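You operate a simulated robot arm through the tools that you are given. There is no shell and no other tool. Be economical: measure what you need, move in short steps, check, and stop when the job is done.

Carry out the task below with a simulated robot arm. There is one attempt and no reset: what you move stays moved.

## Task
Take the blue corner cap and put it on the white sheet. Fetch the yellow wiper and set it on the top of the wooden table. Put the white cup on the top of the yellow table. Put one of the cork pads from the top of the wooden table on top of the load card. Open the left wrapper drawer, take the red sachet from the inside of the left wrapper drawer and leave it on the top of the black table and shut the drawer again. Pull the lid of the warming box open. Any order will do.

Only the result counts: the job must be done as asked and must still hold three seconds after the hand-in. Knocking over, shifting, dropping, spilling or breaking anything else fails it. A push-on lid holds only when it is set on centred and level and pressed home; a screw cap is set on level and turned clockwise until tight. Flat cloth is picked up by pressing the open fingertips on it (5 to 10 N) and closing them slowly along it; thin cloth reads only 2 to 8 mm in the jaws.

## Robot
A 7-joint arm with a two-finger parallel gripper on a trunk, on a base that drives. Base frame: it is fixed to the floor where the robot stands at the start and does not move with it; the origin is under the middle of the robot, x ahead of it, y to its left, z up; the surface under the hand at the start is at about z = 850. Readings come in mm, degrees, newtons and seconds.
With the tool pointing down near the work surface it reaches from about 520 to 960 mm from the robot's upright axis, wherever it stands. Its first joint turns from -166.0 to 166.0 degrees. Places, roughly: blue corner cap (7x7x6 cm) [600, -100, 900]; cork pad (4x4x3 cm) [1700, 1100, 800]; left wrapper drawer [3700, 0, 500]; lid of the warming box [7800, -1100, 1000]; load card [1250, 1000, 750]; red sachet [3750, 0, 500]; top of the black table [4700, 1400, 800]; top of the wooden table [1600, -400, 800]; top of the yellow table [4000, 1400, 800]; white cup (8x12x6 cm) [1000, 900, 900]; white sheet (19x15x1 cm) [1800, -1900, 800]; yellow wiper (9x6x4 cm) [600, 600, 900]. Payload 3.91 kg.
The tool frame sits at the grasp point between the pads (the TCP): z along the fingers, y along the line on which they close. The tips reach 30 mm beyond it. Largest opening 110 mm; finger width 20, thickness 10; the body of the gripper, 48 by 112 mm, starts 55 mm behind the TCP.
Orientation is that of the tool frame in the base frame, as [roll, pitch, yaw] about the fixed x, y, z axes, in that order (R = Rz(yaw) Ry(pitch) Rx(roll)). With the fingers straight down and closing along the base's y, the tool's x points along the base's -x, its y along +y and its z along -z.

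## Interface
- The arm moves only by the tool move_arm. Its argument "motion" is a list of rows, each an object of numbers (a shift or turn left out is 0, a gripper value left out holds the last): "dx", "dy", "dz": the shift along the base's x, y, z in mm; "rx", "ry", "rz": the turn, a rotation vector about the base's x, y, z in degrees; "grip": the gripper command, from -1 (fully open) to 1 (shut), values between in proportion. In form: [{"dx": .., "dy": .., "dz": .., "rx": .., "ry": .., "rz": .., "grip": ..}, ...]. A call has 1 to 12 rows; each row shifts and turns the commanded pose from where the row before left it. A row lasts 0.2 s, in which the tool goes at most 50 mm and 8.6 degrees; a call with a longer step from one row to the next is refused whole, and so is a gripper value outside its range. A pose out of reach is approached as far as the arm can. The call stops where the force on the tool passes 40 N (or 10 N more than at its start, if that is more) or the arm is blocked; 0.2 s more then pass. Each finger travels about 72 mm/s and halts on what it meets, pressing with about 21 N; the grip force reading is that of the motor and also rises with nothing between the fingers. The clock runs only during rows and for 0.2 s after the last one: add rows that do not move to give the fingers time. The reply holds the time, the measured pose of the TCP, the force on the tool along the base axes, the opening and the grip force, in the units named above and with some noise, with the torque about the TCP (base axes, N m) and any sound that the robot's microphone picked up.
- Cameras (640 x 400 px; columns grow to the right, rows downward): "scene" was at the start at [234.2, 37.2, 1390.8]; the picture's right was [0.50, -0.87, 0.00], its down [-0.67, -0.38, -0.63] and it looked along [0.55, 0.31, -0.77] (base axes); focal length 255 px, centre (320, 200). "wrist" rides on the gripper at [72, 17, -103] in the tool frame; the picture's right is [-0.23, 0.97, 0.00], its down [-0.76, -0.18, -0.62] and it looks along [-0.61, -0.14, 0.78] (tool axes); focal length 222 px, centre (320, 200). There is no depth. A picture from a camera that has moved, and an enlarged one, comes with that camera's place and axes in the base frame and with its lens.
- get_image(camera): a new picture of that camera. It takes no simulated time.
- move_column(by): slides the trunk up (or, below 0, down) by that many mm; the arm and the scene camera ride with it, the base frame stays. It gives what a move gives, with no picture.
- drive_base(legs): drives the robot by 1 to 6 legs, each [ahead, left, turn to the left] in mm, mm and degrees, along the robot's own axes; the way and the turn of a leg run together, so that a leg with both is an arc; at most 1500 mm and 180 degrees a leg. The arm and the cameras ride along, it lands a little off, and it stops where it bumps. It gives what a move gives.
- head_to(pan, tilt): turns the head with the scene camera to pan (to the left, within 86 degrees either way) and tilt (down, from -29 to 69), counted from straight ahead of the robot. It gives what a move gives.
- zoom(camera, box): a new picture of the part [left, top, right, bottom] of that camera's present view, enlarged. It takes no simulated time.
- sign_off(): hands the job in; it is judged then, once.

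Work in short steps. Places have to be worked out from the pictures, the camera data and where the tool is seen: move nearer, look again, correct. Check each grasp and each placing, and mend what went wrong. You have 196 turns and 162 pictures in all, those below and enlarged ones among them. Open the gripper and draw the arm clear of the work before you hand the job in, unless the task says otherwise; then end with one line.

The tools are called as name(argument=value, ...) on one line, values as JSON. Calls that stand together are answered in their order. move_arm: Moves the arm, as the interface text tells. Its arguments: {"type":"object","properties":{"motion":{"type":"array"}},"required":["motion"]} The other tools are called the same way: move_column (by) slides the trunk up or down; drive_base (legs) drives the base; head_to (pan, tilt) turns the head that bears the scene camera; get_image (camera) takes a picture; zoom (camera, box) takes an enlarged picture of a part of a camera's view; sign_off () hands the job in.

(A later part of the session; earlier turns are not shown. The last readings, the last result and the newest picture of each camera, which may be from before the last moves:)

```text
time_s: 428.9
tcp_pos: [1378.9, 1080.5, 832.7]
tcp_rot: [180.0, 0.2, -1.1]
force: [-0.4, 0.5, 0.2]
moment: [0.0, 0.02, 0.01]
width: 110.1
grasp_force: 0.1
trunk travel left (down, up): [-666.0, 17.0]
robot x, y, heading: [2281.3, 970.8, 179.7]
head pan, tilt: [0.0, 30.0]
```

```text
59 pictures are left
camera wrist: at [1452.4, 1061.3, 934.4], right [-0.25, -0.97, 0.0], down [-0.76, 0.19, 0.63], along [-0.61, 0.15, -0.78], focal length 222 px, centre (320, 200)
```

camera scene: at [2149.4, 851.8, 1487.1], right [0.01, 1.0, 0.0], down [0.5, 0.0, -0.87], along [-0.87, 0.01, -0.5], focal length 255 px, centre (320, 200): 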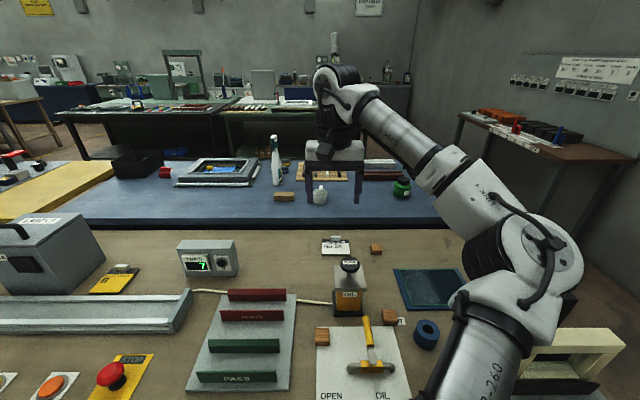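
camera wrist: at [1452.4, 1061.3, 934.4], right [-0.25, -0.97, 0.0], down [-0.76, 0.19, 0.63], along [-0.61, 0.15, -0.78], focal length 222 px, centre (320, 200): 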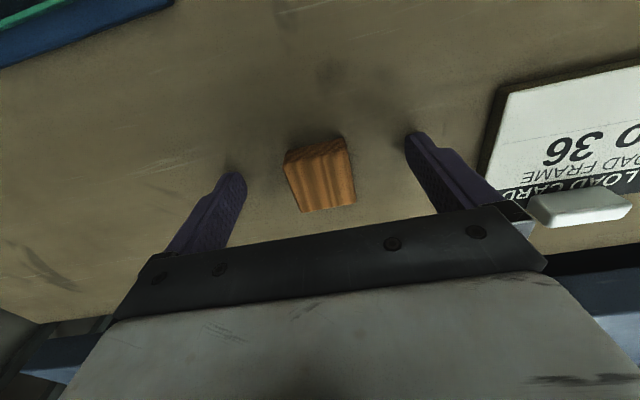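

The pad is between the fingers; I close and lift.

move_arm(motion=[{"grip": 0.2}, {"grip": 1}, {"grip": 1}, {"grip": 1}, {"grip": 1}, {"grip": 1}, {"dz": 20}, {"dz": 40}, {"dz": 40}, {}])

get_image(camera="wrist")

```text
time_s: 431.1
tcp_pos: [1380.1, 1080.0, 936.0]
tcp_rot: [-179.9, 0.2, -1.1]
force: [-0.2, 1.2, -0.4]
moment: [0.01, -0.02, -0.03]
width: 38.5
grasp_force: 20.8
trunk travel left (down, up): [-666.0, 17.0]
robot x, y, heading: [2278.7, 970.8, 179.8]
head pan, tilt: [0.0, 30.0]
```

```text
58 pictures are left
camera wrist: at [1452.6, 1060.8, 1038.4], right [-0.25, -0.97, 0.0], down [-0.76, 0.19, 0.63], along [-0.61, 0.15, -0.78], focal length 222 px, centre (320, 200)
```

wrist: 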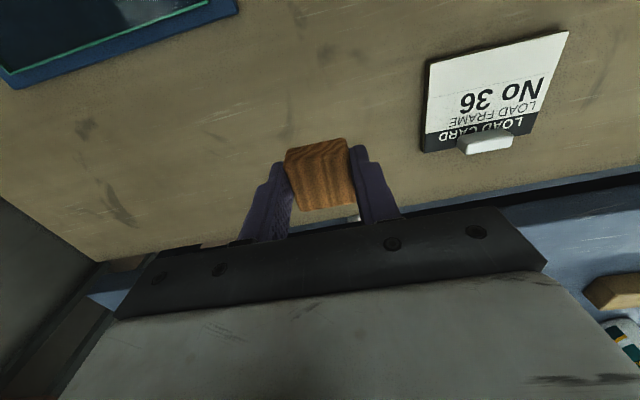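

Held at 38.5 mm. The card's centre is about (1352, 918), its clip at x<1320. I move the pad over (1363, 920).

move_arm(motion=[{"dx": -3, "dy": -40}, {"dx": -4, "dy": -40}, {"dx": -5, "dy": -40}, {"dx": -5, "dy": -40}, {"dz": -30}, {"dz": -30}, {}])

get_image(camera="wrist")

zoom(camera="scene", box=[240, 220, 400, 320])

```text
time_s: 432.7
tcp_pos: [1363.3, 919.8, 874.3]
tcp_rot: [180.0, 0.2, -1.1]
force: [0.0, -0.6, 0.2]
moment: [0.02, 0.0, 0.01]
width: 38.3
grasp_force: 21.2
trunk travel left (down, up): [-666.0, 17.0]
robot x, y, heading: [2279.0, 972.3, 180.0]
head pan, tilt: [0.0, 30.0]
```

```text
57 pictures are left
camera wrist: at [1435.8, 901.0, 975.8], right [-0.25, -0.97, 0.0], down [-0.76, 0.19, 0.63], along [-0.61, 0.15, -0.78], focal length 222 px, centre (320, 200)
```

wrist: 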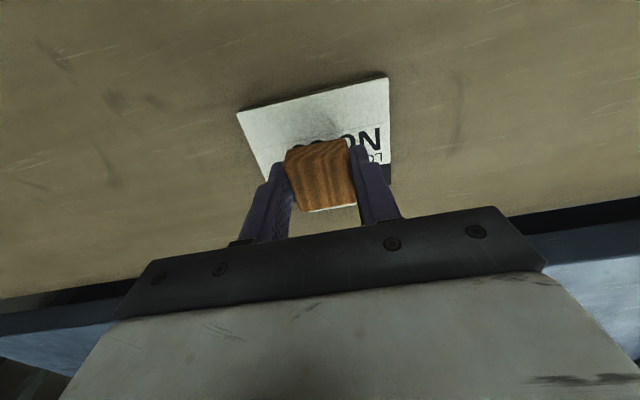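

```text
4.00 times, centred on (320, 270) of scene
camera zoom: at [2018.6, 971.6, 1487.1], right [0.0, 1.0, 0.0], down [0.5, 0.0, -0.87], along [-0.87, 0.0, -0.5], focal length 1019 px, centre (320, -80)
```

zoom: 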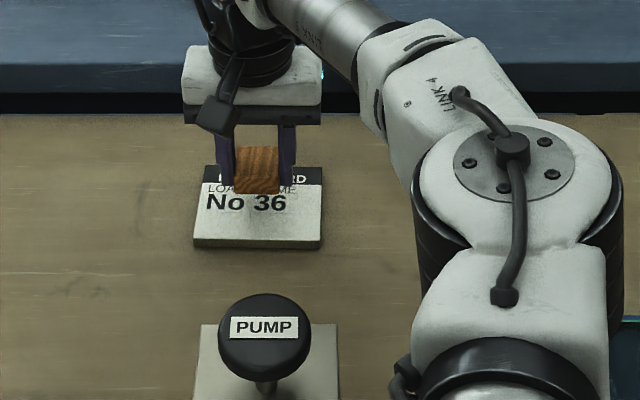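

The pad will land well within the card. I lower in small steps.

move_arm(motion=[{"dz": -8}, {"dz": -7}, {"dz": -5}, {"dz": -4}, {"dz": -3}, {}])

```text
time_s: 434.1
tcp_pos: [1362.8, 919.8, 845.0]
tcp_rot: [-179.9, 0.2, -1.1]
force: [-0.2, 1.0, 0.1]
moment: [-0.04, -0.01, -0.02]
width: 38.3
grasp_force: 20.9
trunk travel left (down, up): [-666.0, 17.0]
robot x, y, heading: [2283.7, 969.0, 179.7]
head pan, tilt: [0.0, 30.0]
```

move_arm(motion=[{"dz": -2}, {"dz": -2}, {"dz": -2}, {}])

zoom(camera="scene", box=[260, 230, 340, 280])

```text
time_s: 435.1
tcp_pos: [1361.5, 919.5, 843.2]
tcp_rot: [180.0, 0.5, -1.1]
force: [-2.2, 0.4, 19.8]
moment: [0.05, 0.05, -0.01]
width: 38.4
grasp_force: 20.6
trunk travel left (down, up): [-666.0, 17.0]
robot x, y, heading: [2284.1, 972.5, 179.8]
head pan, tilt: [0.0, 30.0]
```

```text
8.00 times, centred on (300, 255) of scene
camera zoom: at [2020.7, 971.6, 1487.8], right [0.0, 1.0, 0.0], down [0.5, 0.0, -0.87], along [-0.87, 0.0, -0.5], focal length 2038 px, centre (480, -240)
```

zoom: 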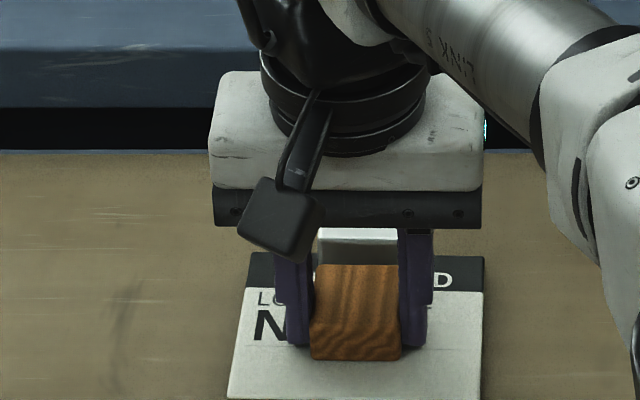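

Contact (20 N), pad flat on the card. I relieve, open narrowly and rise.

move_arm(motion=[{"dz": 3}, {"grip": -0.1}, {"grip": -0.1}, {"dz": 20}, {"dz": 40}, {"dz": 45}, {"dz": 45}, {"dz": 45}, {}])

zoom(camera="scene", box=[240, 210, 400, 310])

```text
time_s: 437.1
tcp_pos: [1365.7, 919.9, 1037.9]
tcp_rot: [179.9, 0.1, -1.0]
force: [0.1, 0.3, -0.2]
moment: [0.02, 0.0, 0.0]
width: 60.6
grasp_force: 0.2
trunk travel left (down, up): [-666.0, 17.0]
robot x, y, heading: [2280.0, 971.1, 180.1]
head pan, tilt: [0.0, 30.0]
```

```text
4.00 times, centred on (320, 260) of scene
camera zoom: at [2018.0, 971.5, 1486.9], right [0.0, 1.0, 0.0], down [0.5, 0.0, -0.87], along [-0.87, 0.0, -0.5], focal length 1019 px, centre (320, -40)
```

zoom: 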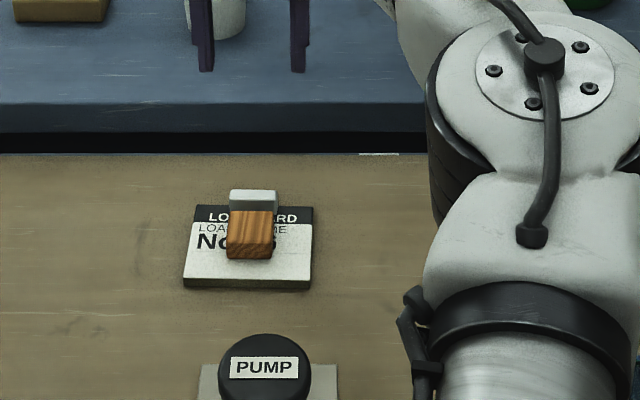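

The cork pad rests on the card. I retract the arm and look toward the left end passage (my right).

move_arm(motion=[{"dx": 20, "dz": 40}, {"dx": 40, "dz": 25}, {"dx": 45, "dz": 20}, {"dx": 45, "dz": 20}, {"dx": 45, "dz": 20}, {"dx": 45, "dz": 20}, {"dx": 45, "dz": 20}, {}])

drive_base(legs=[[-500, 0, 0]])

head_to(pan=-50, tilt=25)

get_image(camera="scene")

```text
time_s: 438.9
tcp_pos: [1649.6, 919.9, 1202.6]
tcp_rot: [-179.9, 0.2, -1.1]
force: [-0.4, 0.0, -0.6]
moment: [0.02, 0.0, 0.01]
width: 60.4
grasp_force: 0.1
trunk travel left (down, up): [-666.0, 17.0]
robot x, y, heading: [2282.8, 967.2, 179.9]
head pan, tilt: [0.0, 30.0]
```

```text
time_s: 441.8
tcp_pos: [2147.4, 918.3, 1203.6]
tcp_rot: [-180.0, 0.1, -1.0]
force: [0.4, -0.8, 0.1]
moment: [-0.02, -0.01, -0.03]
width: 60.3
grasp_force: 0.1
trunk travel left (down, up): [-666.0, 17.0]
robot x, y, heading: [2779.7, 971.9, 179.9]
head pan, tilt: [0.0, 30.0]
```

```text
time_s: 443.0
tcp_pos: [2147.3, 917.4, 1202.3]
tcp_rot: [-180.0, 0.2, -0.9]
force: [0.2, -0.1, 0.2]
moment: [0.0, 0.01, -0.01]
width: 60.7
grasp_force: 0.1
trunk travel left (down, up): [-666.0, 17.0]
robot x, y, heading: [2777.8, 969.0, 179.9]
head pan, tilt: [-50.0, 25.0]
```

```text
53 pictures are left
camera scene: at [2547.3, 1040.6, 1495.0], right [0.77, 0.64, 0.0], down [0.27, -0.32, -0.91], along [-0.58, 0.69, -0.42], focal length 255 px, centre (320, 200)
```

scene: 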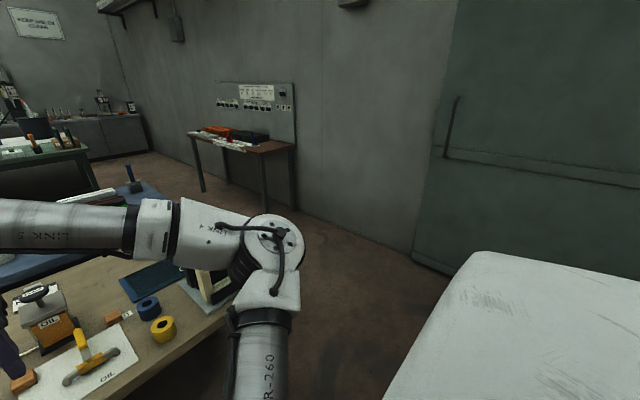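

The passage beside the wall is about 1.5 m wide. I drive round the left end to the front of the blue bench and face it.

drive_base(legs=[[0, -1150, 0], [1500, 0, 0], [1500, 0, 0]])

drive_base(legs=[[0, 700, 0], [0, 650, 0], [0, 0, -179.5]])

head_to(pan=0, tilt=40)

get_image(camera="scene")

```text
time_s: 465.9
tcp_pos: [-802.7, 1930.7, 1203.1]
tcp_rot: [-179.9, 0.2, 3.1]
force: [0.7, 0.9, 0.3]
moment: [0.01, 0.01, -0.01]
width: 60.5
grasp_force: 0.0
trunk travel left (down, up): [-666.0, 17.0]
robot x, y, heading: [-174.4, 2025.7, -176.1]
head pan, tilt: [-50.0, 25.0]
```

```text
time_s: 484.4
tcp_pos: [549.9, 805.0, 1201.4]
tcp_rot: [-179.9, 0.2, -174.6]
force: [0.0, 0.4, 0.9]
moment: [0.07, 0.0, 0.02]
width: 60.4
grasp_force: 0.2
trunk travel left (down, up): [-666.0, 17.0]
robot x, y, heading: [-71.0, 684.3, 6.1]
head pan, tilt: [-50.0, 25.0]
```

```text
time_s: 485.6
tcp_pos: [550.5, 805.0, 1201.0]
tcp_rot: [-179.9, 0.2, -174.6]
force: [0.4, -0.1, 0.1]
moment: [-0.03, 0.01, 0.01]
width: 60.6
grasp_force: 0.0
trunk travel left (down, up): [-666.0, 17.0]
robot x, y, heading: [-72.2, 682.7, 6.3]
head pan, tilt: [0.0, 40.0]
```

```text
52 pictures are left
camera scene: at [179.8, 710.8, 1471.7], right [0.11, -0.99, 0.0], down [-0.64, -0.07, -0.77], along [0.76, 0.08, -0.64], focal length 255 px, centre (320, 200)
```

scene: 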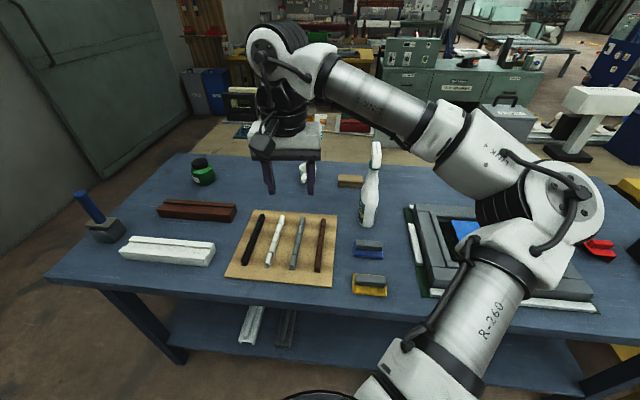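

The yellow wiper is at about (555, 623). I zoom on it for its orientation.

zoom(camera="scene", box=[310, 220, 430, 295])

```text
5.33 times, centred on (370, 258) of scene
camera zoom: at [179.8, 710.8, 1471.7], right [0.11, -0.99, 0.0], down [-0.64, -0.07, -0.77], along [0.76, 0.08, -0.64], focal length 1359 px, centre (53, -107)
```

zoom: 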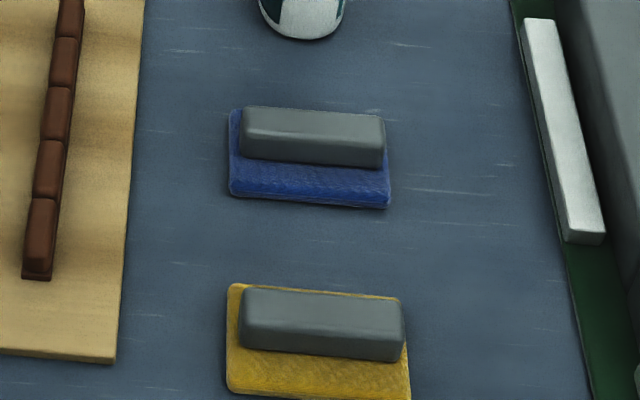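

The handle lies along y, centred near (564, 620), top z≈890. I rotate the tool to close along x and move above it.

move_arm(motion=[{"dx": 1.2, "dy": -15.4, "dz": -15, "rz": -7.95, "grip": -0.2}, {"dx": 1.2, "dy": -15.4, "dz": -15, "rz": -7.95}, {"dx": 1.2, "dy": -15.4, "dz": -15, "rz": -7.95}, {"dx": 1.2, "dy": -15.4, "dz": -15, "rz": -7.95}, {"dx": 1.2, "dy": -15.4, "dz": -15, "rz": -7.95}, {"dx": 1.2, "dy": -15.4, "dz": -15, "rz": -7.95}, {"dx": 1.2, "dy": -15.4, "dz": -15, "rz": -7.95}, {"dx": 1.2, "dy": -15.4, "dz": -15, "rz": -7.95}, {"dx": 1.2, "dy": -15.4, "dz": -15, "rz": -7.95}, {"dx": 1.2, "dy": -15.4, "dz": -15, "rz": -7.95}, {"dx": 1, "dy": -15.4, "dz": -15, "rz": -7.95}, {"dx": 1, "dy": -15.4, "dz": -15, "rz": -7.95}])

get_image(camera="wrist")

```text
time_s: 488.2
tcp_pos: [563.5, 621.4, 1023.0]
tcp_rot: [-179.9, 0.1, 89.8]
force: [0.3, 0.1, -0.3]
moment: [0.03, -0.03, -0.01]
width: 66.0
grasp_force: 0.0
trunk travel left (down, up): [-666.0, 17.0]
robot x, y, heading: [-72.0, 682.2, 6.4]
head pan, tilt: [0.0, 40.0]
```

```text
50 pictures are left
camera wrist: at [581.6, 693.9, 1125.8], right [0.97, -0.23, 0.0], down [-0.18, -0.76, 0.63], along [-0.14, -0.61, -0.78], focal length 222 px, centre (320, 200)
```

wrist: 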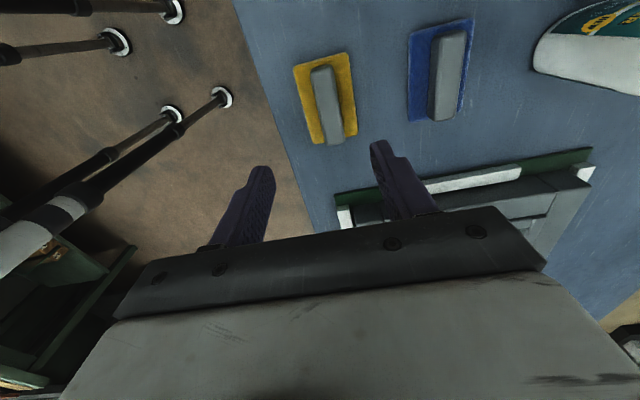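

The wrist view puts the handle at x≈573, y 587–662. I shift +8 mm and lower to TCP 904.

move_arm(motion=[{"dx": 8, "dy": 3, "dz": -40}, {"dz": -40}, {"dz": -25}, {"dz": -14}, {}])

get_image(camera="wrist")

```text
time_s: 489.4
tcp_pos: [572.9, 624.4, 904.2]
tcp_rot: [-179.9, 0.3, 89.8]
force: [-0.3, 0.0, 0.7]
moment: [0.0, -0.02, 0.02]
width: 66.0
grasp_force: 0.2
trunk travel left (down, up): [-666.0, 17.0]
robot x, y, heading: [-70.0, 682.5, 6.0]
head pan, tilt: [0.0, 40.0]
```

```text
49 pictures are left
camera wrist: at [590.2, 695.5, 1006.6], right [0.97, -0.23, 0.0], down [-0.18, -0.76, 0.63], along [-0.14, -0.61, -0.78], focal length 222 px, centre (320, 200)
```

wrist: 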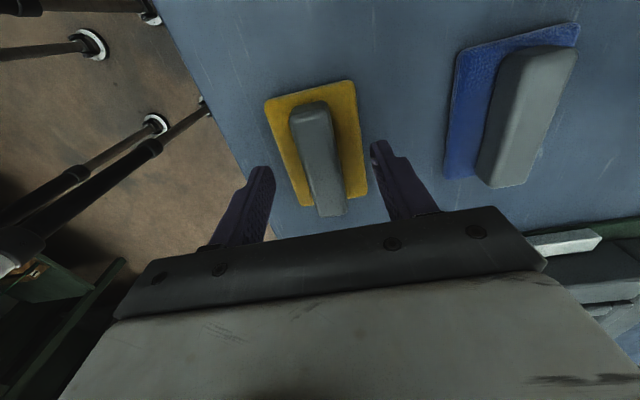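

The handle is centred between the fingers. I close.

move_arm(motion=[{"grip": 1}, {"grip": 1}, {"grip": 1}, {"grip": 1}, {"grip": 1}])

get_image(camera="wrist")

```text
time_s: 490.6
tcp_pos: [572.6, 623.1, 904.4]
tcp_rot: [-179.9, 0.2, 90.1]
force: [0.0, -1.1, 0.8]
moment: [-0.03, -0.01, -0.01]
width: 23.4
grasp_force: 20.7
trunk travel left (down, up): [-666.0, 17.0]
robot x, y, heading: [-67.9, 682.5, 6.7]
head pan, tilt: [0.0, 40.0]
```

```text
48 pictures are left
camera wrist: at [590.2, 695.6, 1006.8], right [0.97, -0.23, 0.0], down [-0.18, -0.76, 0.63], along [-0.14, -0.61, -0.78], focal length 222 px, centre (320, 200)
```

wrist: 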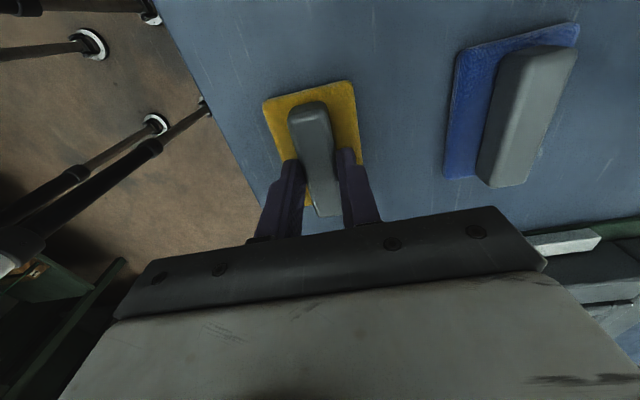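

Held at 23 mm. I lift and carry the wiper round to the wooden table's left end.

move_arm(motion=[{"dz": 15}, {"dz": 35}, {"dz": 45}, {"dz": 45}, {"dz": 45}, {"dz": 45}, {"dz": 30}, {}])

drive_base(legs=[[-150, 0, 0], [0, 0, -6.4], [0, 1400, 0], [1440, 0, 0], [0, 0, -90]])

head_to(pan=10, tilt=45)

get_image(camera="scene")

```text
time_s: 492.4
tcp_pos: [574.1, 624.2, 1165.2]
tcp_rot: [-180.0, 0.2, 90.0]
force: [0.2, -0.2, -0.8]
moment: [0.0, -0.02, -0.01]
width: 23.3
grasp_force: 20.5
trunk travel left (down, up): [-666.0, 17.0]
robot x, y, heading: [-71.5, 686.6, 6.4]
head pan, tilt: [0.0, 40.0]
```

```text
time_s: 515.8
tcp_pos: [1100.3, 1462.5, 1163.3]
tcp_rot: [-180.0, 0.3, -5.8]
force: [-0.8, 0.0, 0.2]
moment: [0.0, -0.01, 0.0]
width: 23.0
grasp_force: 20.9
trunk travel left (down, up): [-666.0, 17.0]
robot x, y, heading: [1225.7, 2097.6, -89.4]
head pan, tilt: [0.0, 40.0]
```

```text
time_s: 516.5
tcp_pos: [1101.8, 1461.1, 1163.2]
tcp_rot: [-180.0, 0.2, -5.8]
force: [0.2, -0.3, -0.3]
moment: [-0.03, 0.01, 0.02]
width: 23.4
grasp_force: 21.3
trunk travel left (down, up): [-666.0, 17.0]
robot x, y, heading: [1224.5, 2096.7, -89.7]
head pan, tilt: [10.0, 45.0]
```

```text
47 pictures are left
camera scene: at [1238.4, 1847.5, 1464.4], right [-0.98, -0.18, 0.0], down [-0.13, 0.7, -0.71], along [0.13, -0.7, -0.71], focal length 255 px, centre (320, 200)
```

scene: 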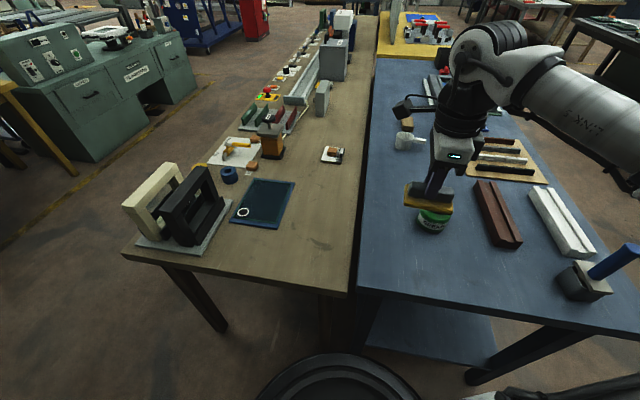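

A clear area on the wooden table is around (1345, 1370). I move the wiper there and lower partway.

move_arm(motion=[{"dx": 40, "dy": -15}, {"dx": 40, "dy": -15}, {"dx": 40, "dy": -15}, {"dx": 40, "dy": -15}, {"dx": 40, "dy": -15}, {"dx": 43, "dy": -16}, {"dz": -45}, {"dz": -45}, {"dz": -45}, {"dz": -45}, {"dz": -45}, {}])

get_image(camera="scene")

get_image(camera="wrist")

```text
time_s: 519.1
tcp_pos: [1344.9, 1371.7, 938.3]
tcp_rot: [-179.9, 0.2, -5.8]
force: [-0.5, 0.0, -0.4]
moment: [0.0, -0.02, -0.01]
width: 23.1
grasp_force: 21.1
trunk travel left (down, up): [-666.0, 17.0]
robot x, y, heading: [1225.5, 2098.6, -89.5]
head pan, tilt: [10.0, 45.0]
```

```text
46 pictures are left
camera scene: at [1238.5, 1847.8, 1464.5], right [-0.98, -0.18, 0.0], down [-0.13, 0.7, -0.71], along [0.13, -0.7, -0.71], focal length 255 px, centre (320, 200)
```

scene: 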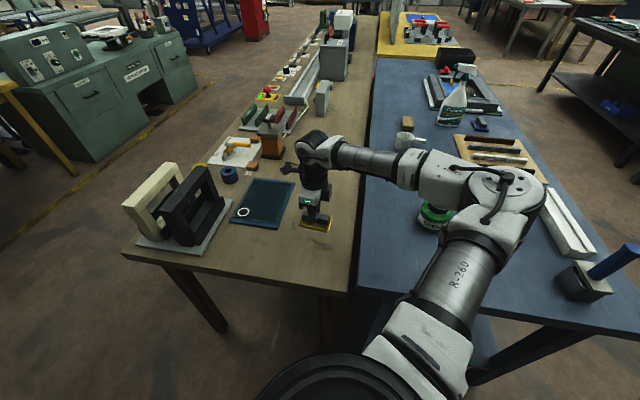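

```text
45 pictures are left
camera wrist: at [1415.4, 1347.9, 1040.4], right [-0.32, -0.95, 0.0], down [-0.74, 0.25, 0.63], along [-0.59, 0.2, -0.78], focal length 222 px, centre (320, 200)
```

wrist: 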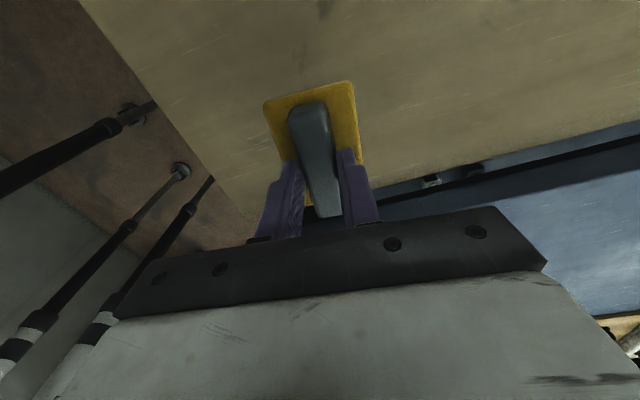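

Clear on all sides. I lower to near contact, then small steps.

move_arm(motion=[{"dz": -40}, {"dz": -30}, {"dz": -10}, {"dz": -5}, {"dz": -3}, {"dz": -3}, {}])

```text
time_s: 520.8
tcp_pos: [1344.5, 1371.7, 851.5]
tcp_rot: [179.8, 0.1, -5.8]
force: [-0.4, -1.3, 28.3]
moment: [0.0, 0.01, -0.06]
width: 23.2
grasp_force: 21.8
trunk travel left (down, up): [-666.0, 17.0]
robot x, y, heading: [1221.1, 2099.5, -89.5]
head pan, tilt: [10.0, 45.0]
```

Contact at 851. I ease up, release and rise.

move_arm(motion=[{"dz": 4}, {"grip": -0.2}, {"grip": -0.2}, {"grip": -0.2}, {"dz": 25}, {"dz": 40}, {"dz": 45}, {"dz": 45}, {"dz": 45}, {}])

zoom(camera="scene", box=[220, 130, 460, 280])

```text
time_s: 523.0
tcp_pos: [1344.9, 1370.8, 1050.2]
tcp_rot: [180.0, 0.3, -5.8]
force: [-0.5, 1.0, 0.7]
moment: [-0.04, -0.01, -0.02]
width: 66.1
grasp_force: 0.1
trunk travel left (down, up): [-666.0, 17.0]
robot x, y, heading: [1223.3, 2099.9, -89.3]
head pan, tilt: [10.0, 45.0]
```

```text
2.67 times, centred on (340, 205) of scene
camera zoom: at [1238.5, 1847.3, 1464.3], right [-0.98, -0.18, 0.0], down [-0.13, 0.7, -0.71], along [0.13, -0.7, -0.71], focal length 680 px, centre (267, 187)
```

zoom: 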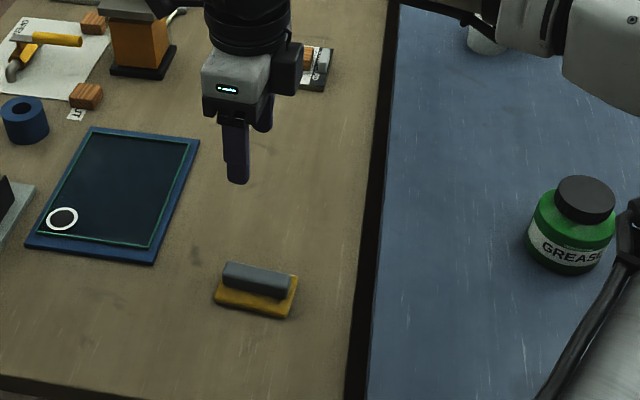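

The wiper rests on the wooden table. Now the cup: I retract, drive back to the front of the blue bench at y≈870.

move_arm(motion=[{"dy": 30, "dz": 35}, {"dy": 35, "dz": 35}, {"dy": 35, "dz": 35}, {"dx": -30, "dz": 35}, {"dx": -40}, {"dx": -40}, {}])

drive_base(legs=[[0, 0, 89.4], [-1430, 0, 0], [0, -1220, 0]])

head_to(pan=0, tilt=30)

get_image(camera="scene")

```text
time_s: 524.5
tcp_pos: [1233.9, 1470.5, 1190.2]
tcp_rot: [-180.0, 0.3, -5.9]
force: [-0.5, -0.5, 1.2]
moment: [-0.03, 0.02, 0.03]
width: 66.0
grasp_force: 0.0
trunk travel left (down, up): [-666.0, 17.0]
robot x, y, heading: [1223.9, 2099.5, -89.6]
head pan, tilt: [10.0, 45.0]
```

```text
time_s: 544.8
tcp_pos: [386.5, 922.2, 1190.6]
tcp_rot: [-179.9, 0.2, 82.9]
force: [0.1, -0.9, -0.2]
moment: [-0.02, 0.0, 0.02]
width: 65.9
grasp_force: 0.1
trunk travel left (down, up): [-666.0, 17.0]
robot x, y, heading: [-241.2, 923.6, -1.1]
head pan, tilt: [10.0, 45.0]
```

```text
time_s: 545.5
tcp_pos: [387.5, 920.8, 1190.1]
tcp_rot: [-180.0, 0.3, 82.9]
force: [-0.2, -0.1, 0.9]
moment: [-0.05, 0.04, 0.0]
width: 65.9
grasp_force: 0.1
trunk travel left (down, up): [-666.0, 17.0]
robot x, y, heading: [-242.5, 926.4, -1.0]
head pan, tilt: [0.0, 30.0]
```

```text
43 pictures are left
camera scene: at [18.4, 921.1, 1486.9], right [-0.01, -1.0, 0.0], down [-0.5, 0.01, -0.87], along [0.87, -0.01, -0.5], focal length 255 px, centre (320, 200)
```

scene: 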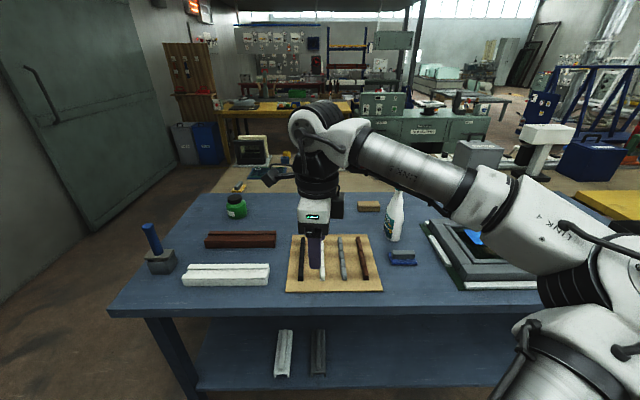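

I drive forward 390 mm to bring the cup in reach, then look with both cameras.

drive_base(legs=[[390, 0, 1]])

get_image(camera="wrist")

get_image(camera="scene")

```text
time_s: 548.0
tcp_pos: [774.6, 933.8, 1190.2]
tcp_rot: [-179.9, 0.2, 84.2]
force: [1.1, 0.2, 0.2]
moment: [0.01, 0.06, 0.03]
width: 65.9
grasp_force: 0.1
trunk travel left (down, up): [-666.0, 17.0]
robot x, y, heading: [148.9, 927.7, 0.7]
head pan, tilt: [0.0, 30.0]
```

```text
42 pictures are left
camera wrist: at [799.0, 1004.1, 1292.3], right [0.95, -0.33, 0.0], down [-0.25, -0.74, 0.63], along [-0.2, -0.59, -0.78], focal length 222 px, centre (320, 200)
```

wrist: 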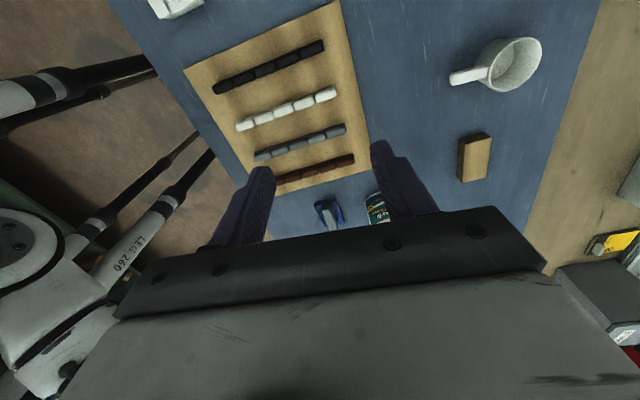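

```text
41 pictures are left
camera scene: at [405.9, 925.7, 1486.9], right [0.01, -1.0, 0.0], down [-0.5, 0.0, -0.87], along [0.87, 0.01, -0.5], focal length 255 px, centre (320, 200)
```

scene: 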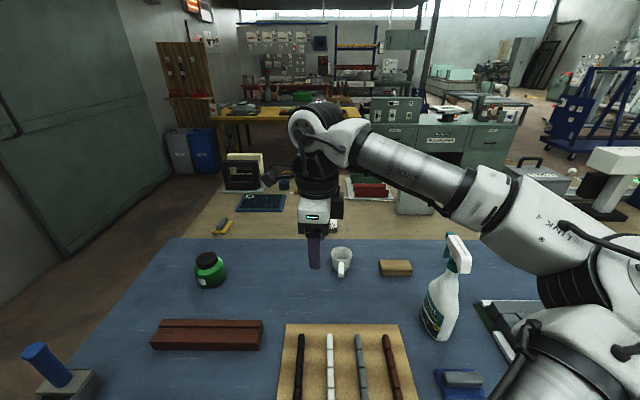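

The cup's body is centred near (1063, 866) with its handle toward me (-x). I rotate to close along y and move above it, fully open.

move_arm(motion=[{"dx": 24, "dy": -5.7, "dz": -20, "rz": 8, "grip": -1}, {"dx": 24, "dy": -5.7, "dz": -20, "rz": 8}, {"dx": 24, "dy": -5.7, "dz": -20, "rz": 8}, {"dx": 24, "dy": -5.7, "dz": -20, "rz": 8}, {"dx": 24, "dy": -5.7, "dz": -20, "rz": 8}, {"dx": 24, "dy": -5.7, "dz": -20, "rz": 8}, {"dx": 24, "dy": -5.7, "dz": -10, "rz": 8}, {"dx": 24, "dy": -5.7, "dz": -10, "rz": 8}, {"dx": 24, "dy": -5.7, "rz": 8}, {"dx": 24, "dy": -5.7, "rz": 8}, {"dx": 24, "dy": -5.7, "rz": 8}, {"dx": 20, "dy": -5.7, "rz": 7.8}])

get_image(camera="wrist")

zoom(camera="scene", box=[270, 190, 430, 290])

```text
time_s: 550.6
tcp_pos: [1057.6, 865.3, 1051.4]
tcp_rot: [-180.0, 0.2, 180.0]
force: [-0.7, -0.4, 0.7]
moment: [0.01, 0.02, 0.0]
width: 110.0
grasp_force: 0.0
trunk travel left (down, up): [-666.0, 17.0]
robot x, y, heading: [146.3, 925.4, 0.7]
head pan, tilt: [0.0, 30.0]
```

```text
40 pictures are left
camera wrist: at [984.9, 882.2, 1153.7], right [0.23, 0.97, 0.0], down [0.76, -0.18, 0.63], along [0.61, -0.14, -0.78], focal length 222 px, centre (320, 200)
```

wrist: 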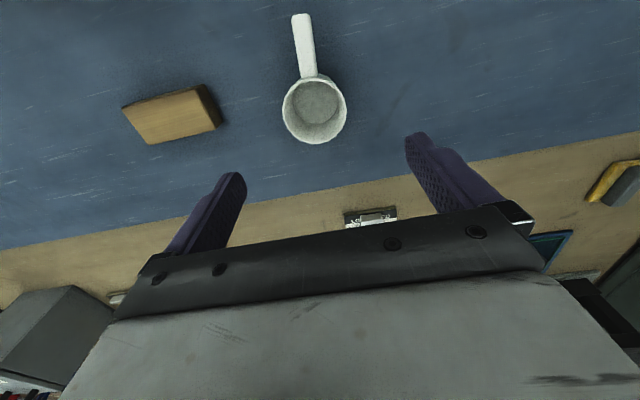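

```text
4.00 times, centred on (350, 240) of scene
camera zoom: at [405.5, 925.9, 1486.9], right [0.01, -1.0, 0.0], down [-0.5, 0.0, -0.87], along [0.87, 0.01, -0.5], focal length 1019 px, centre (200, 40)
```

zoom: 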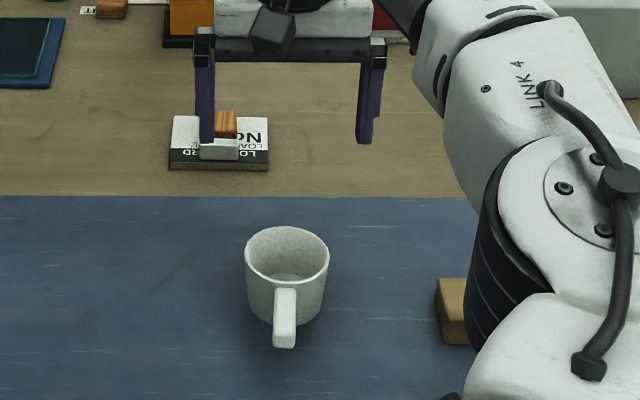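

The cup centre is (1051, 862). I adjust and lower to TCP 888.

move_arm(motion=[{"dx": -6, "dy": -3, "dz": -40}, {"dz": -40}, {"dz": -35}, {"dz": -30}, {"dz": -18}, {}])

get_image(camera="wrist")

```text
time_s: 552.0
tcp_pos: [1051.2, 862.2, 886.6]
tcp_rot: [-179.9, 0.2, -180.0]
force: [-1.1, -0.5, 0.2]
moment: [0.03, 0.01, 0.01]
width: 109.8
grasp_force: 0.1
trunk travel left (down, up): [-666.0, 17.0]
robot x, y, heading: [150.3, 923.7, 0.6]
head pan, tilt: [0.0, 30.0]
```

```text
38 pictures are left
camera wrist: at [979.2, 879.2, 988.3], right [0.23, 0.97, 0.0], down [0.76, -0.18, 0.63], along [0.61, -0.14, -0.78], focal length 222 px, centre (320, 200)
```

wrist: 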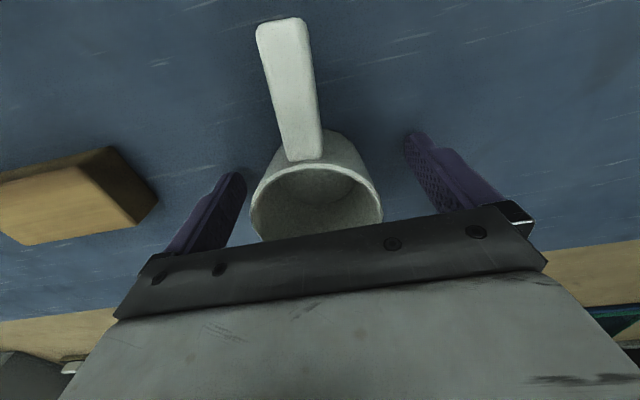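

The cup is between the fingers. A tiny shift of -4 mm, then I close.

move_arm(motion=[{"dx": -4}, {"grip": -0.3}, {"grip": 0.2}, {"grip": 1}, {"grip": 1}, {"grip": 1}])

get_image(camera="wrist")

```text
time_s: 553.4
tcp_pos: [1048.1, 864.5, 886.0]
tcp_rot: [-180.0, 0.1, 180.0]
force: [-0.1, -0.4, -0.1]
moment: [0.03, -0.06, 0.01]
width: 17.3
grasp_force: 20.5
trunk travel left (down, up): [-666.0, 17.0]
robot x, y, heading: [146.8, 925.9, 0.5]
head pan, tilt: [0.0, 30.0]
```

```text
37 pictures are left
camera wrist: at [975.4, 879.2, 988.9], right [0.23, 0.97, 0.0], down [0.76, -0.18, 0.63], along [0.61, -0.14, -0.78], focal length 222 px, centre (320, 200)
```

wrist: 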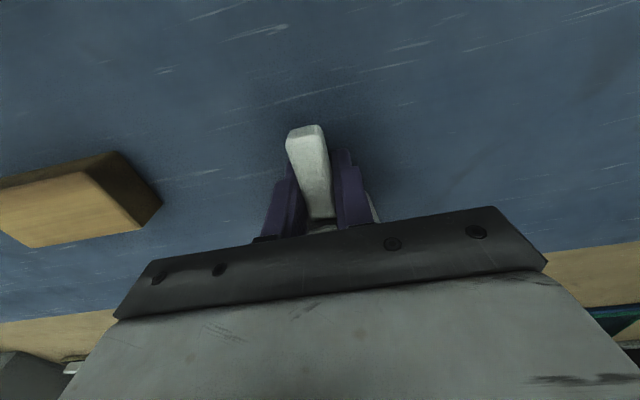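

The cup slid forward and the fingers now hold its handle (17 mm). I check it with the scene camera.

zoom(camera="scene", box=[280, 200, 400, 275])

```text
5.33 times, centred on (340, 238) of scene
camera zoom: at [405.2, 925.7, 1487.0], right [0.01, -1.0, 0.0], down [-0.5, 0.0, -0.87], along [0.87, 0.01, -0.5], focal length 1359 px, centre (213, 0)
```

zoom: 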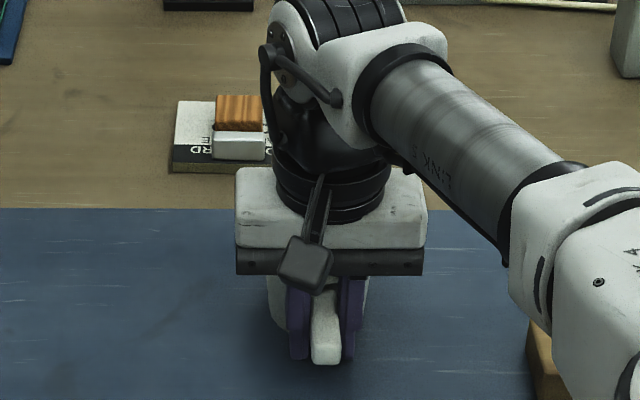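

The cup is upright, held by its handle. I lift slightly and check whether it tilts.

move_arm(motion=[{"dz": 8}, {"dz": 12}, {"dz": 15}, {}])

zoom(camera="scene", box=[280, 200, 400, 275])

get_image(camera="wrist")

```text
time_s: 554.4
tcp_pos: [1047.8, 862.5, 920.9]
tcp_rot: [179.9, 0.3, -179.9]
force: [0.7, -0.6, -0.1]
moment: [0.0, 0.02, -0.01]
width: 17.4
grasp_force: 20.9
trunk travel left (down, up): [-666.0, 17.0]
robot x, y, heading: [144.1, 920.8, 0.4]
head pan, tilt: [0.0, 30.0]
```

```text
5.33 times, centred on (340, 238) of scene
camera zoom: at [405.4, 925.7, 1487.0], right [0.01, -1.0, 0.0], down [-0.5, 0.0, -0.87], along [0.87, 0.01, -0.5], focal length 1359 px, centre (213, 0)
```

zoom: 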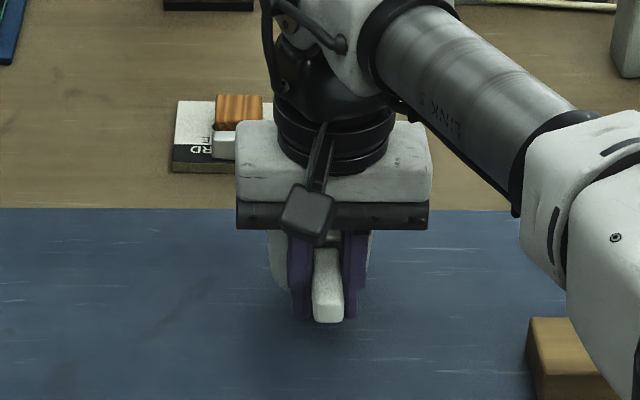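

```text
34 pictures are left
camera wrist: at [974.8, 879.2, 1024.1], right [0.23, 0.97, 0.0], down [0.76, -0.18, 0.63], along [0.61, -0.14, -0.78], focal length 222 px, centre (320, 200)
```

wrist: 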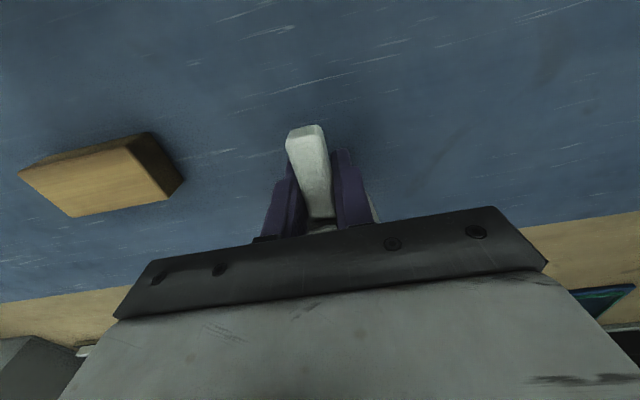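

It lifts cleanly with no tilt. I raise and retract, then carry it round the left end to the yellow table.

move_arm(motion=[{"dz": 35}, {"dz": 45}, {"dz": 45}, {"dz": 45, "dx": -15}, {"dx": -40, "dz": 10}, {"dx": -45}, {"dx": -45}, {"dx": -45}, {"dx": -45}, {"dx": -45}, {}])

drive_base(legs=[[-380, 0, 0], [0, 1150, 0], [1400, 0, 0], [1300, 0, 0]])

head_to(pan=-20, tilt=25)

get_image(camera="scene")

```text
time_s: 556.8
tcp_pos: [766.6, 862.5, 1100.4]
tcp_rot: [-180.0, 0.2, 179.9]
force: [0.5, -0.9, -0.5]
moment: [-0.03, 0.04, 0.02]
width: 17.5
grasp_force: 20.5
trunk travel left (down, up): [-666.0, 17.0]
robot x, y, heading: [147.8, 927.5, 0.5]
head pan, tilt: [0.0, 30.0]
```

```text
time_s: 580.6
tcp_pos: [3061.1, 2240.5, 1100.6]
tcp_rot: [-180.0, 0.2, -175.4]
force: [-0.4, 0.9, 0.1]
moment: [0.01, 0.0, -0.01]
width: 17.4
grasp_force: 20.8
trunk travel left (down, up): [-666.0, 17.0]
robot x, y, heading: [2436.0, 2254.7, 5.0]
head pan, tilt: [0.0, 30.0]
```

```text
time_s: 581.5
tcp_pos: [3060.0, 2240.6, 1100.6]
tcp_rot: [-179.9, 0.1, -175.4]
force: [0.3, 0.0, -0.4]
moment: [-0.03, 0.01, -0.02]
width: 17.7
grasp_force: 21.0
trunk travel left (down, up): [-666.0, 17.0]
robot x, y, heading: [2435.4, 2253.0, 5.2]
head pan, tilt: [-20.0, 25.0]
```

```text
33 pictures are left
camera scene: at [2694.0, 2242.8, 1494.9], right [-0.26, -0.97, 0.0], down [-0.41, 0.11, -0.91], along [0.88, -0.23, -0.42], focal length 255 px, centre (320, 200)
```

scene: 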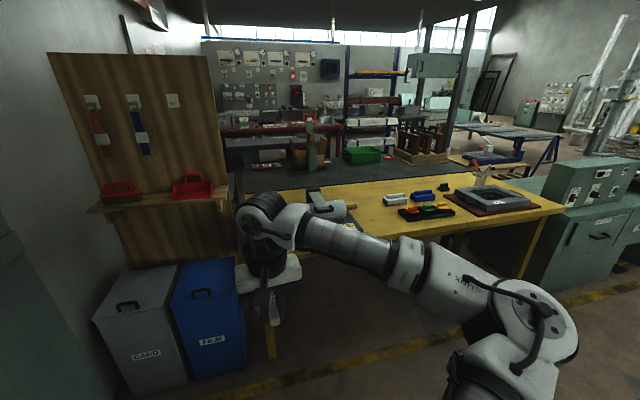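

The front middle of the yellow table, around (3750, 1500), is clear. I slide to y≈1500 and drive forward.

drive_base(legs=[[0, 0, -5.2], [0, -750, 0], [580, 0, 0]])

head_to(pan=0, tilt=38)

get_image(camera="scene")

get_image(camera="wrist")

```text
time_s: 591.1
tcp_pos: [3644.5, 1453.1, 1100.8]
tcp_rot: [-180.0, 0.1, -179.8]
force: [0.7, 0.2, -1.5]
moment: [-0.03, 0.0, -0.01]
width: 17.3
grasp_force: 21.1
trunk travel left (down, up): [-666.0, 17.0]
robot x, y, heading: [3020.9, 1513.9, 0.6]
head pan, tilt: [-20.0, 25.0]
```

```text
time_s: 591.9
tcp_pos: [3644.3, 1454.2, 1100.1]
tcp_rot: [180.0, 0.3, -179.7]
force: [-0.2, 0.3, -0.1]
moment: [-0.03, 0.02, -0.02]
width: 17.3
grasp_force: 21.1
trunk travel left (down, up): [-666.0, 17.0]
robot x, y, heading: [3024.3, 1516.6, 0.5]
head pan, tilt: [0.0, 38.0]
```

```text
32 pictures are left
camera scene: at [3278.2, 1515.6, 1474.7], right [0.01, -1.0, 0.0], down [-0.62, -0.01, -0.79], along [0.79, 0.01, -0.62], focal length 255 px, centre (320, 200)
```

scene: 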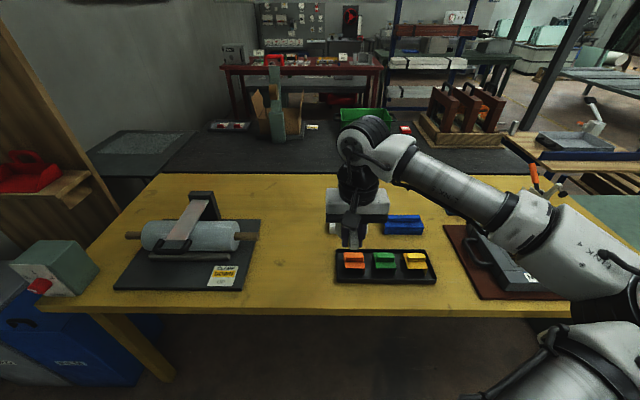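

```text
31 pictures are left
camera wrist: at [3572.2, 1470.4, 1203.0], right [0.22, 0.97, 0.0], down [0.76, -0.18, 0.63], along [0.61, -0.14, -0.78], focal length 222 px, centre (320, 200)
```

wrist: 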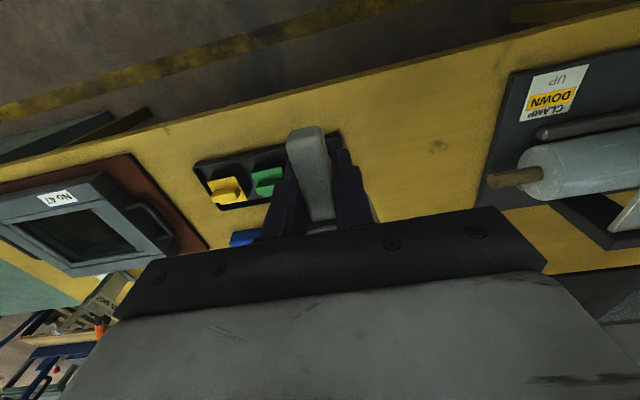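

The free strip between the roller device and the tray is centred near y≈1600. I move the cup there (TCP 3790, 1600) and lower partway.

move_arm(motion=[{"dx": 30, "dy": 30}, {"dx": 30, "dy": 30}, {"dx": 30, "dy": 30}, {"dx": 30, "dy": 30}, {"dx": 26, "dy": 26}, {"dz": -45}, {"dz": -45}, {"dz": -45}, {"dz": -45}, {}])

get_image(camera="scene")

get_image(camera="wrist")

```text
time_s: 594.1
tcp_pos: [3790.2, 1601.2, 920.2]
tcp_rot: [180.0, 0.2, -179.8]
force: [-0.3, 0.2, -0.1]
moment: [0.03, 0.01, 0.0]
width: 17.4
grasp_force: 20.9
trunk travel left (down, up): [-666.0, 17.0]
robot x, y, heading: [3024.5, 1512.8, 0.9]
head pan, tilt: [0.0, 38.0]
```

```text
30 pictures are left
camera scene: at [3277.9, 1515.6, 1474.7], right [0.01, -1.0, 0.0], down [-0.62, -0.01, -0.79], along [0.79, 0.01, -0.62], focal length 255 px, centre (320, 200)
```

scene: 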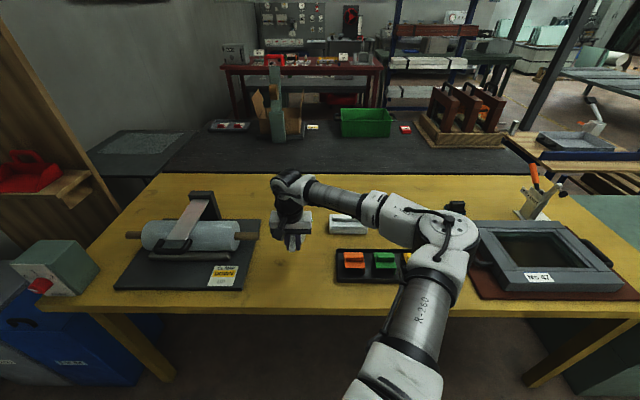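

```text
29 pictures are left
camera wrist: at [3717.2, 1617.3, 1022.7], right [0.22, 0.97, 0.0], down [0.76, -0.18, 0.63], along [0.61, -0.14, -0.78], focal length 222 px, centre (320, 200)
```

wrist: 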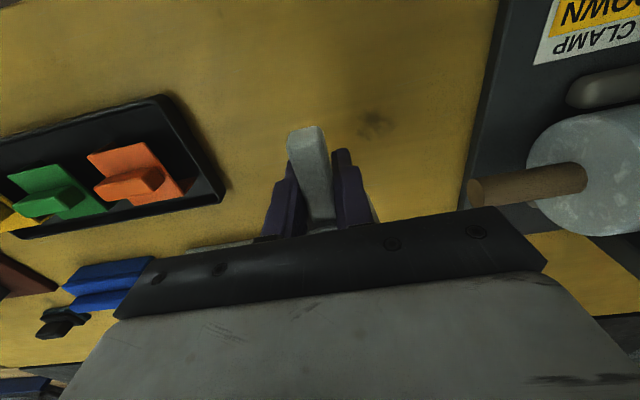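

All clear around the cup. I lower to near contact and then step finely.

move_arm(motion=[{"dz": -30}, {"dz": -25}, {"dz": -13}, {"dz": -6}, {"dz": -4}, {}])

```text
time_s: 595.5
tcp_pos: [3789.5, 1600.0, 843.0]
tcp_rot: [-180.0, 0.2, -179.8]
force: [0.4, -0.8, -0.9]
moment: [0.0, 0.03, 0.02]
width: 17.5
grasp_force: 21.5
trunk travel left (down, up): [-666.0, 17.0]
robot x, y, heading: [3022.0, 1515.4, 0.6]
head pan, tilt: [0.0, 38.0]
```

move_arm(motion=[{"dz": -3}, {"dz": -2}, {"dz": -2}, {}])

```text
time_s: 596.5
tcp_pos: [3790.7, 1598.8, 837.2]
tcp_rot: [180.0, 0.2, -179.9]
force: [-0.5, 0.9, 4.6]
moment: [0.02, -0.23, 0.03]
width: 17.2
grasp_force: 21.1
trunk travel left (down, up): [-666.0, 17.0]
robot x, y, heading: [3018.6, 1511.8, 0.6]
head pan, tilt: [0.0, 38.0]
```

First touch at 837. One more millimetre, then I open slowly and check before rising.

move_arm(motion=[{"dz": -1}, {}, {"grip": 0.3}, {"grip": 0.1}, {"grip": 0.1}, {}])

get_image(camera="wrist")

```text
time_s: 597.9
tcp_pos: [3789.2, 1599.3, 835.1]
tcp_rot: [180.0, 0.1, -179.8]
force: [0.1, -0.1, 0.3]
moment: [-0.01, 0.0, 0.0]
width: 49.4
grasp_force: 0.1
trunk travel left (down, up): [-666.0, 17.0]
robot x, y, heading: [3024.8, 1513.9, 0.4]
head pan, tilt: [0.0, 38.0]
```

```text
28 pictures are left
camera wrist: at [3717.8, 1615.6, 937.0], right [0.22, 0.97, 0.0], down [0.76, -0.18, 0.63], along [0.61, -0.14, -0.78], focal length 222 px, centre (320, 200)
```

wrist: 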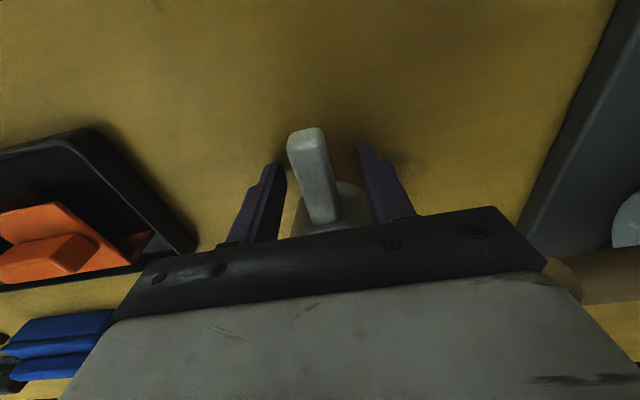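

The cup stands released. I rise and check.

move_arm(motion=[{"dz": 20}, {"dz": 35}, {"dz": 45}, {"dz": 45}, {"dz": 45, "dx": -20}, {"dx": -45}, {"dx": -45}, {}])

zoom(camera="scene", box=[200, 170, 440, 320])

```text
time_s: 599.7
tcp_pos: [3678.8, 1601.0, 1021.8]
tcp_rot: [180.0, 0.3, -179.7]
force: [0.9, 0.6, 0.2]
moment: [0.03, -0.01, -0.03]
width: 49.6
grasp_force: 0.1
trunk travel left (down, up): [-666.0, 17.0]
robot x, y, heading: [3019.2, 1517.4, 0.9]
head pan, tilt: [0.0, 38.0]
```

```text
2.67 times, centred on (320, 245) of scene
camera zoom: at [3278.5, 1515.7, 1474.6], right [0.01, -1.0, 0.0], down [-0.62, -0.01, -0.79], along [0.79, 0.01, -0.62], focal length 680 px, centre (320, 80)
```

zoom: 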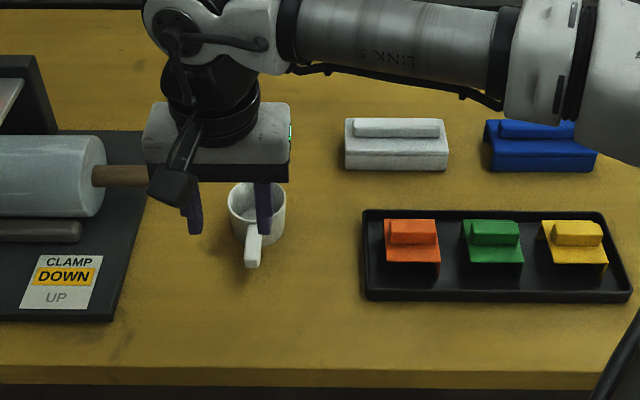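

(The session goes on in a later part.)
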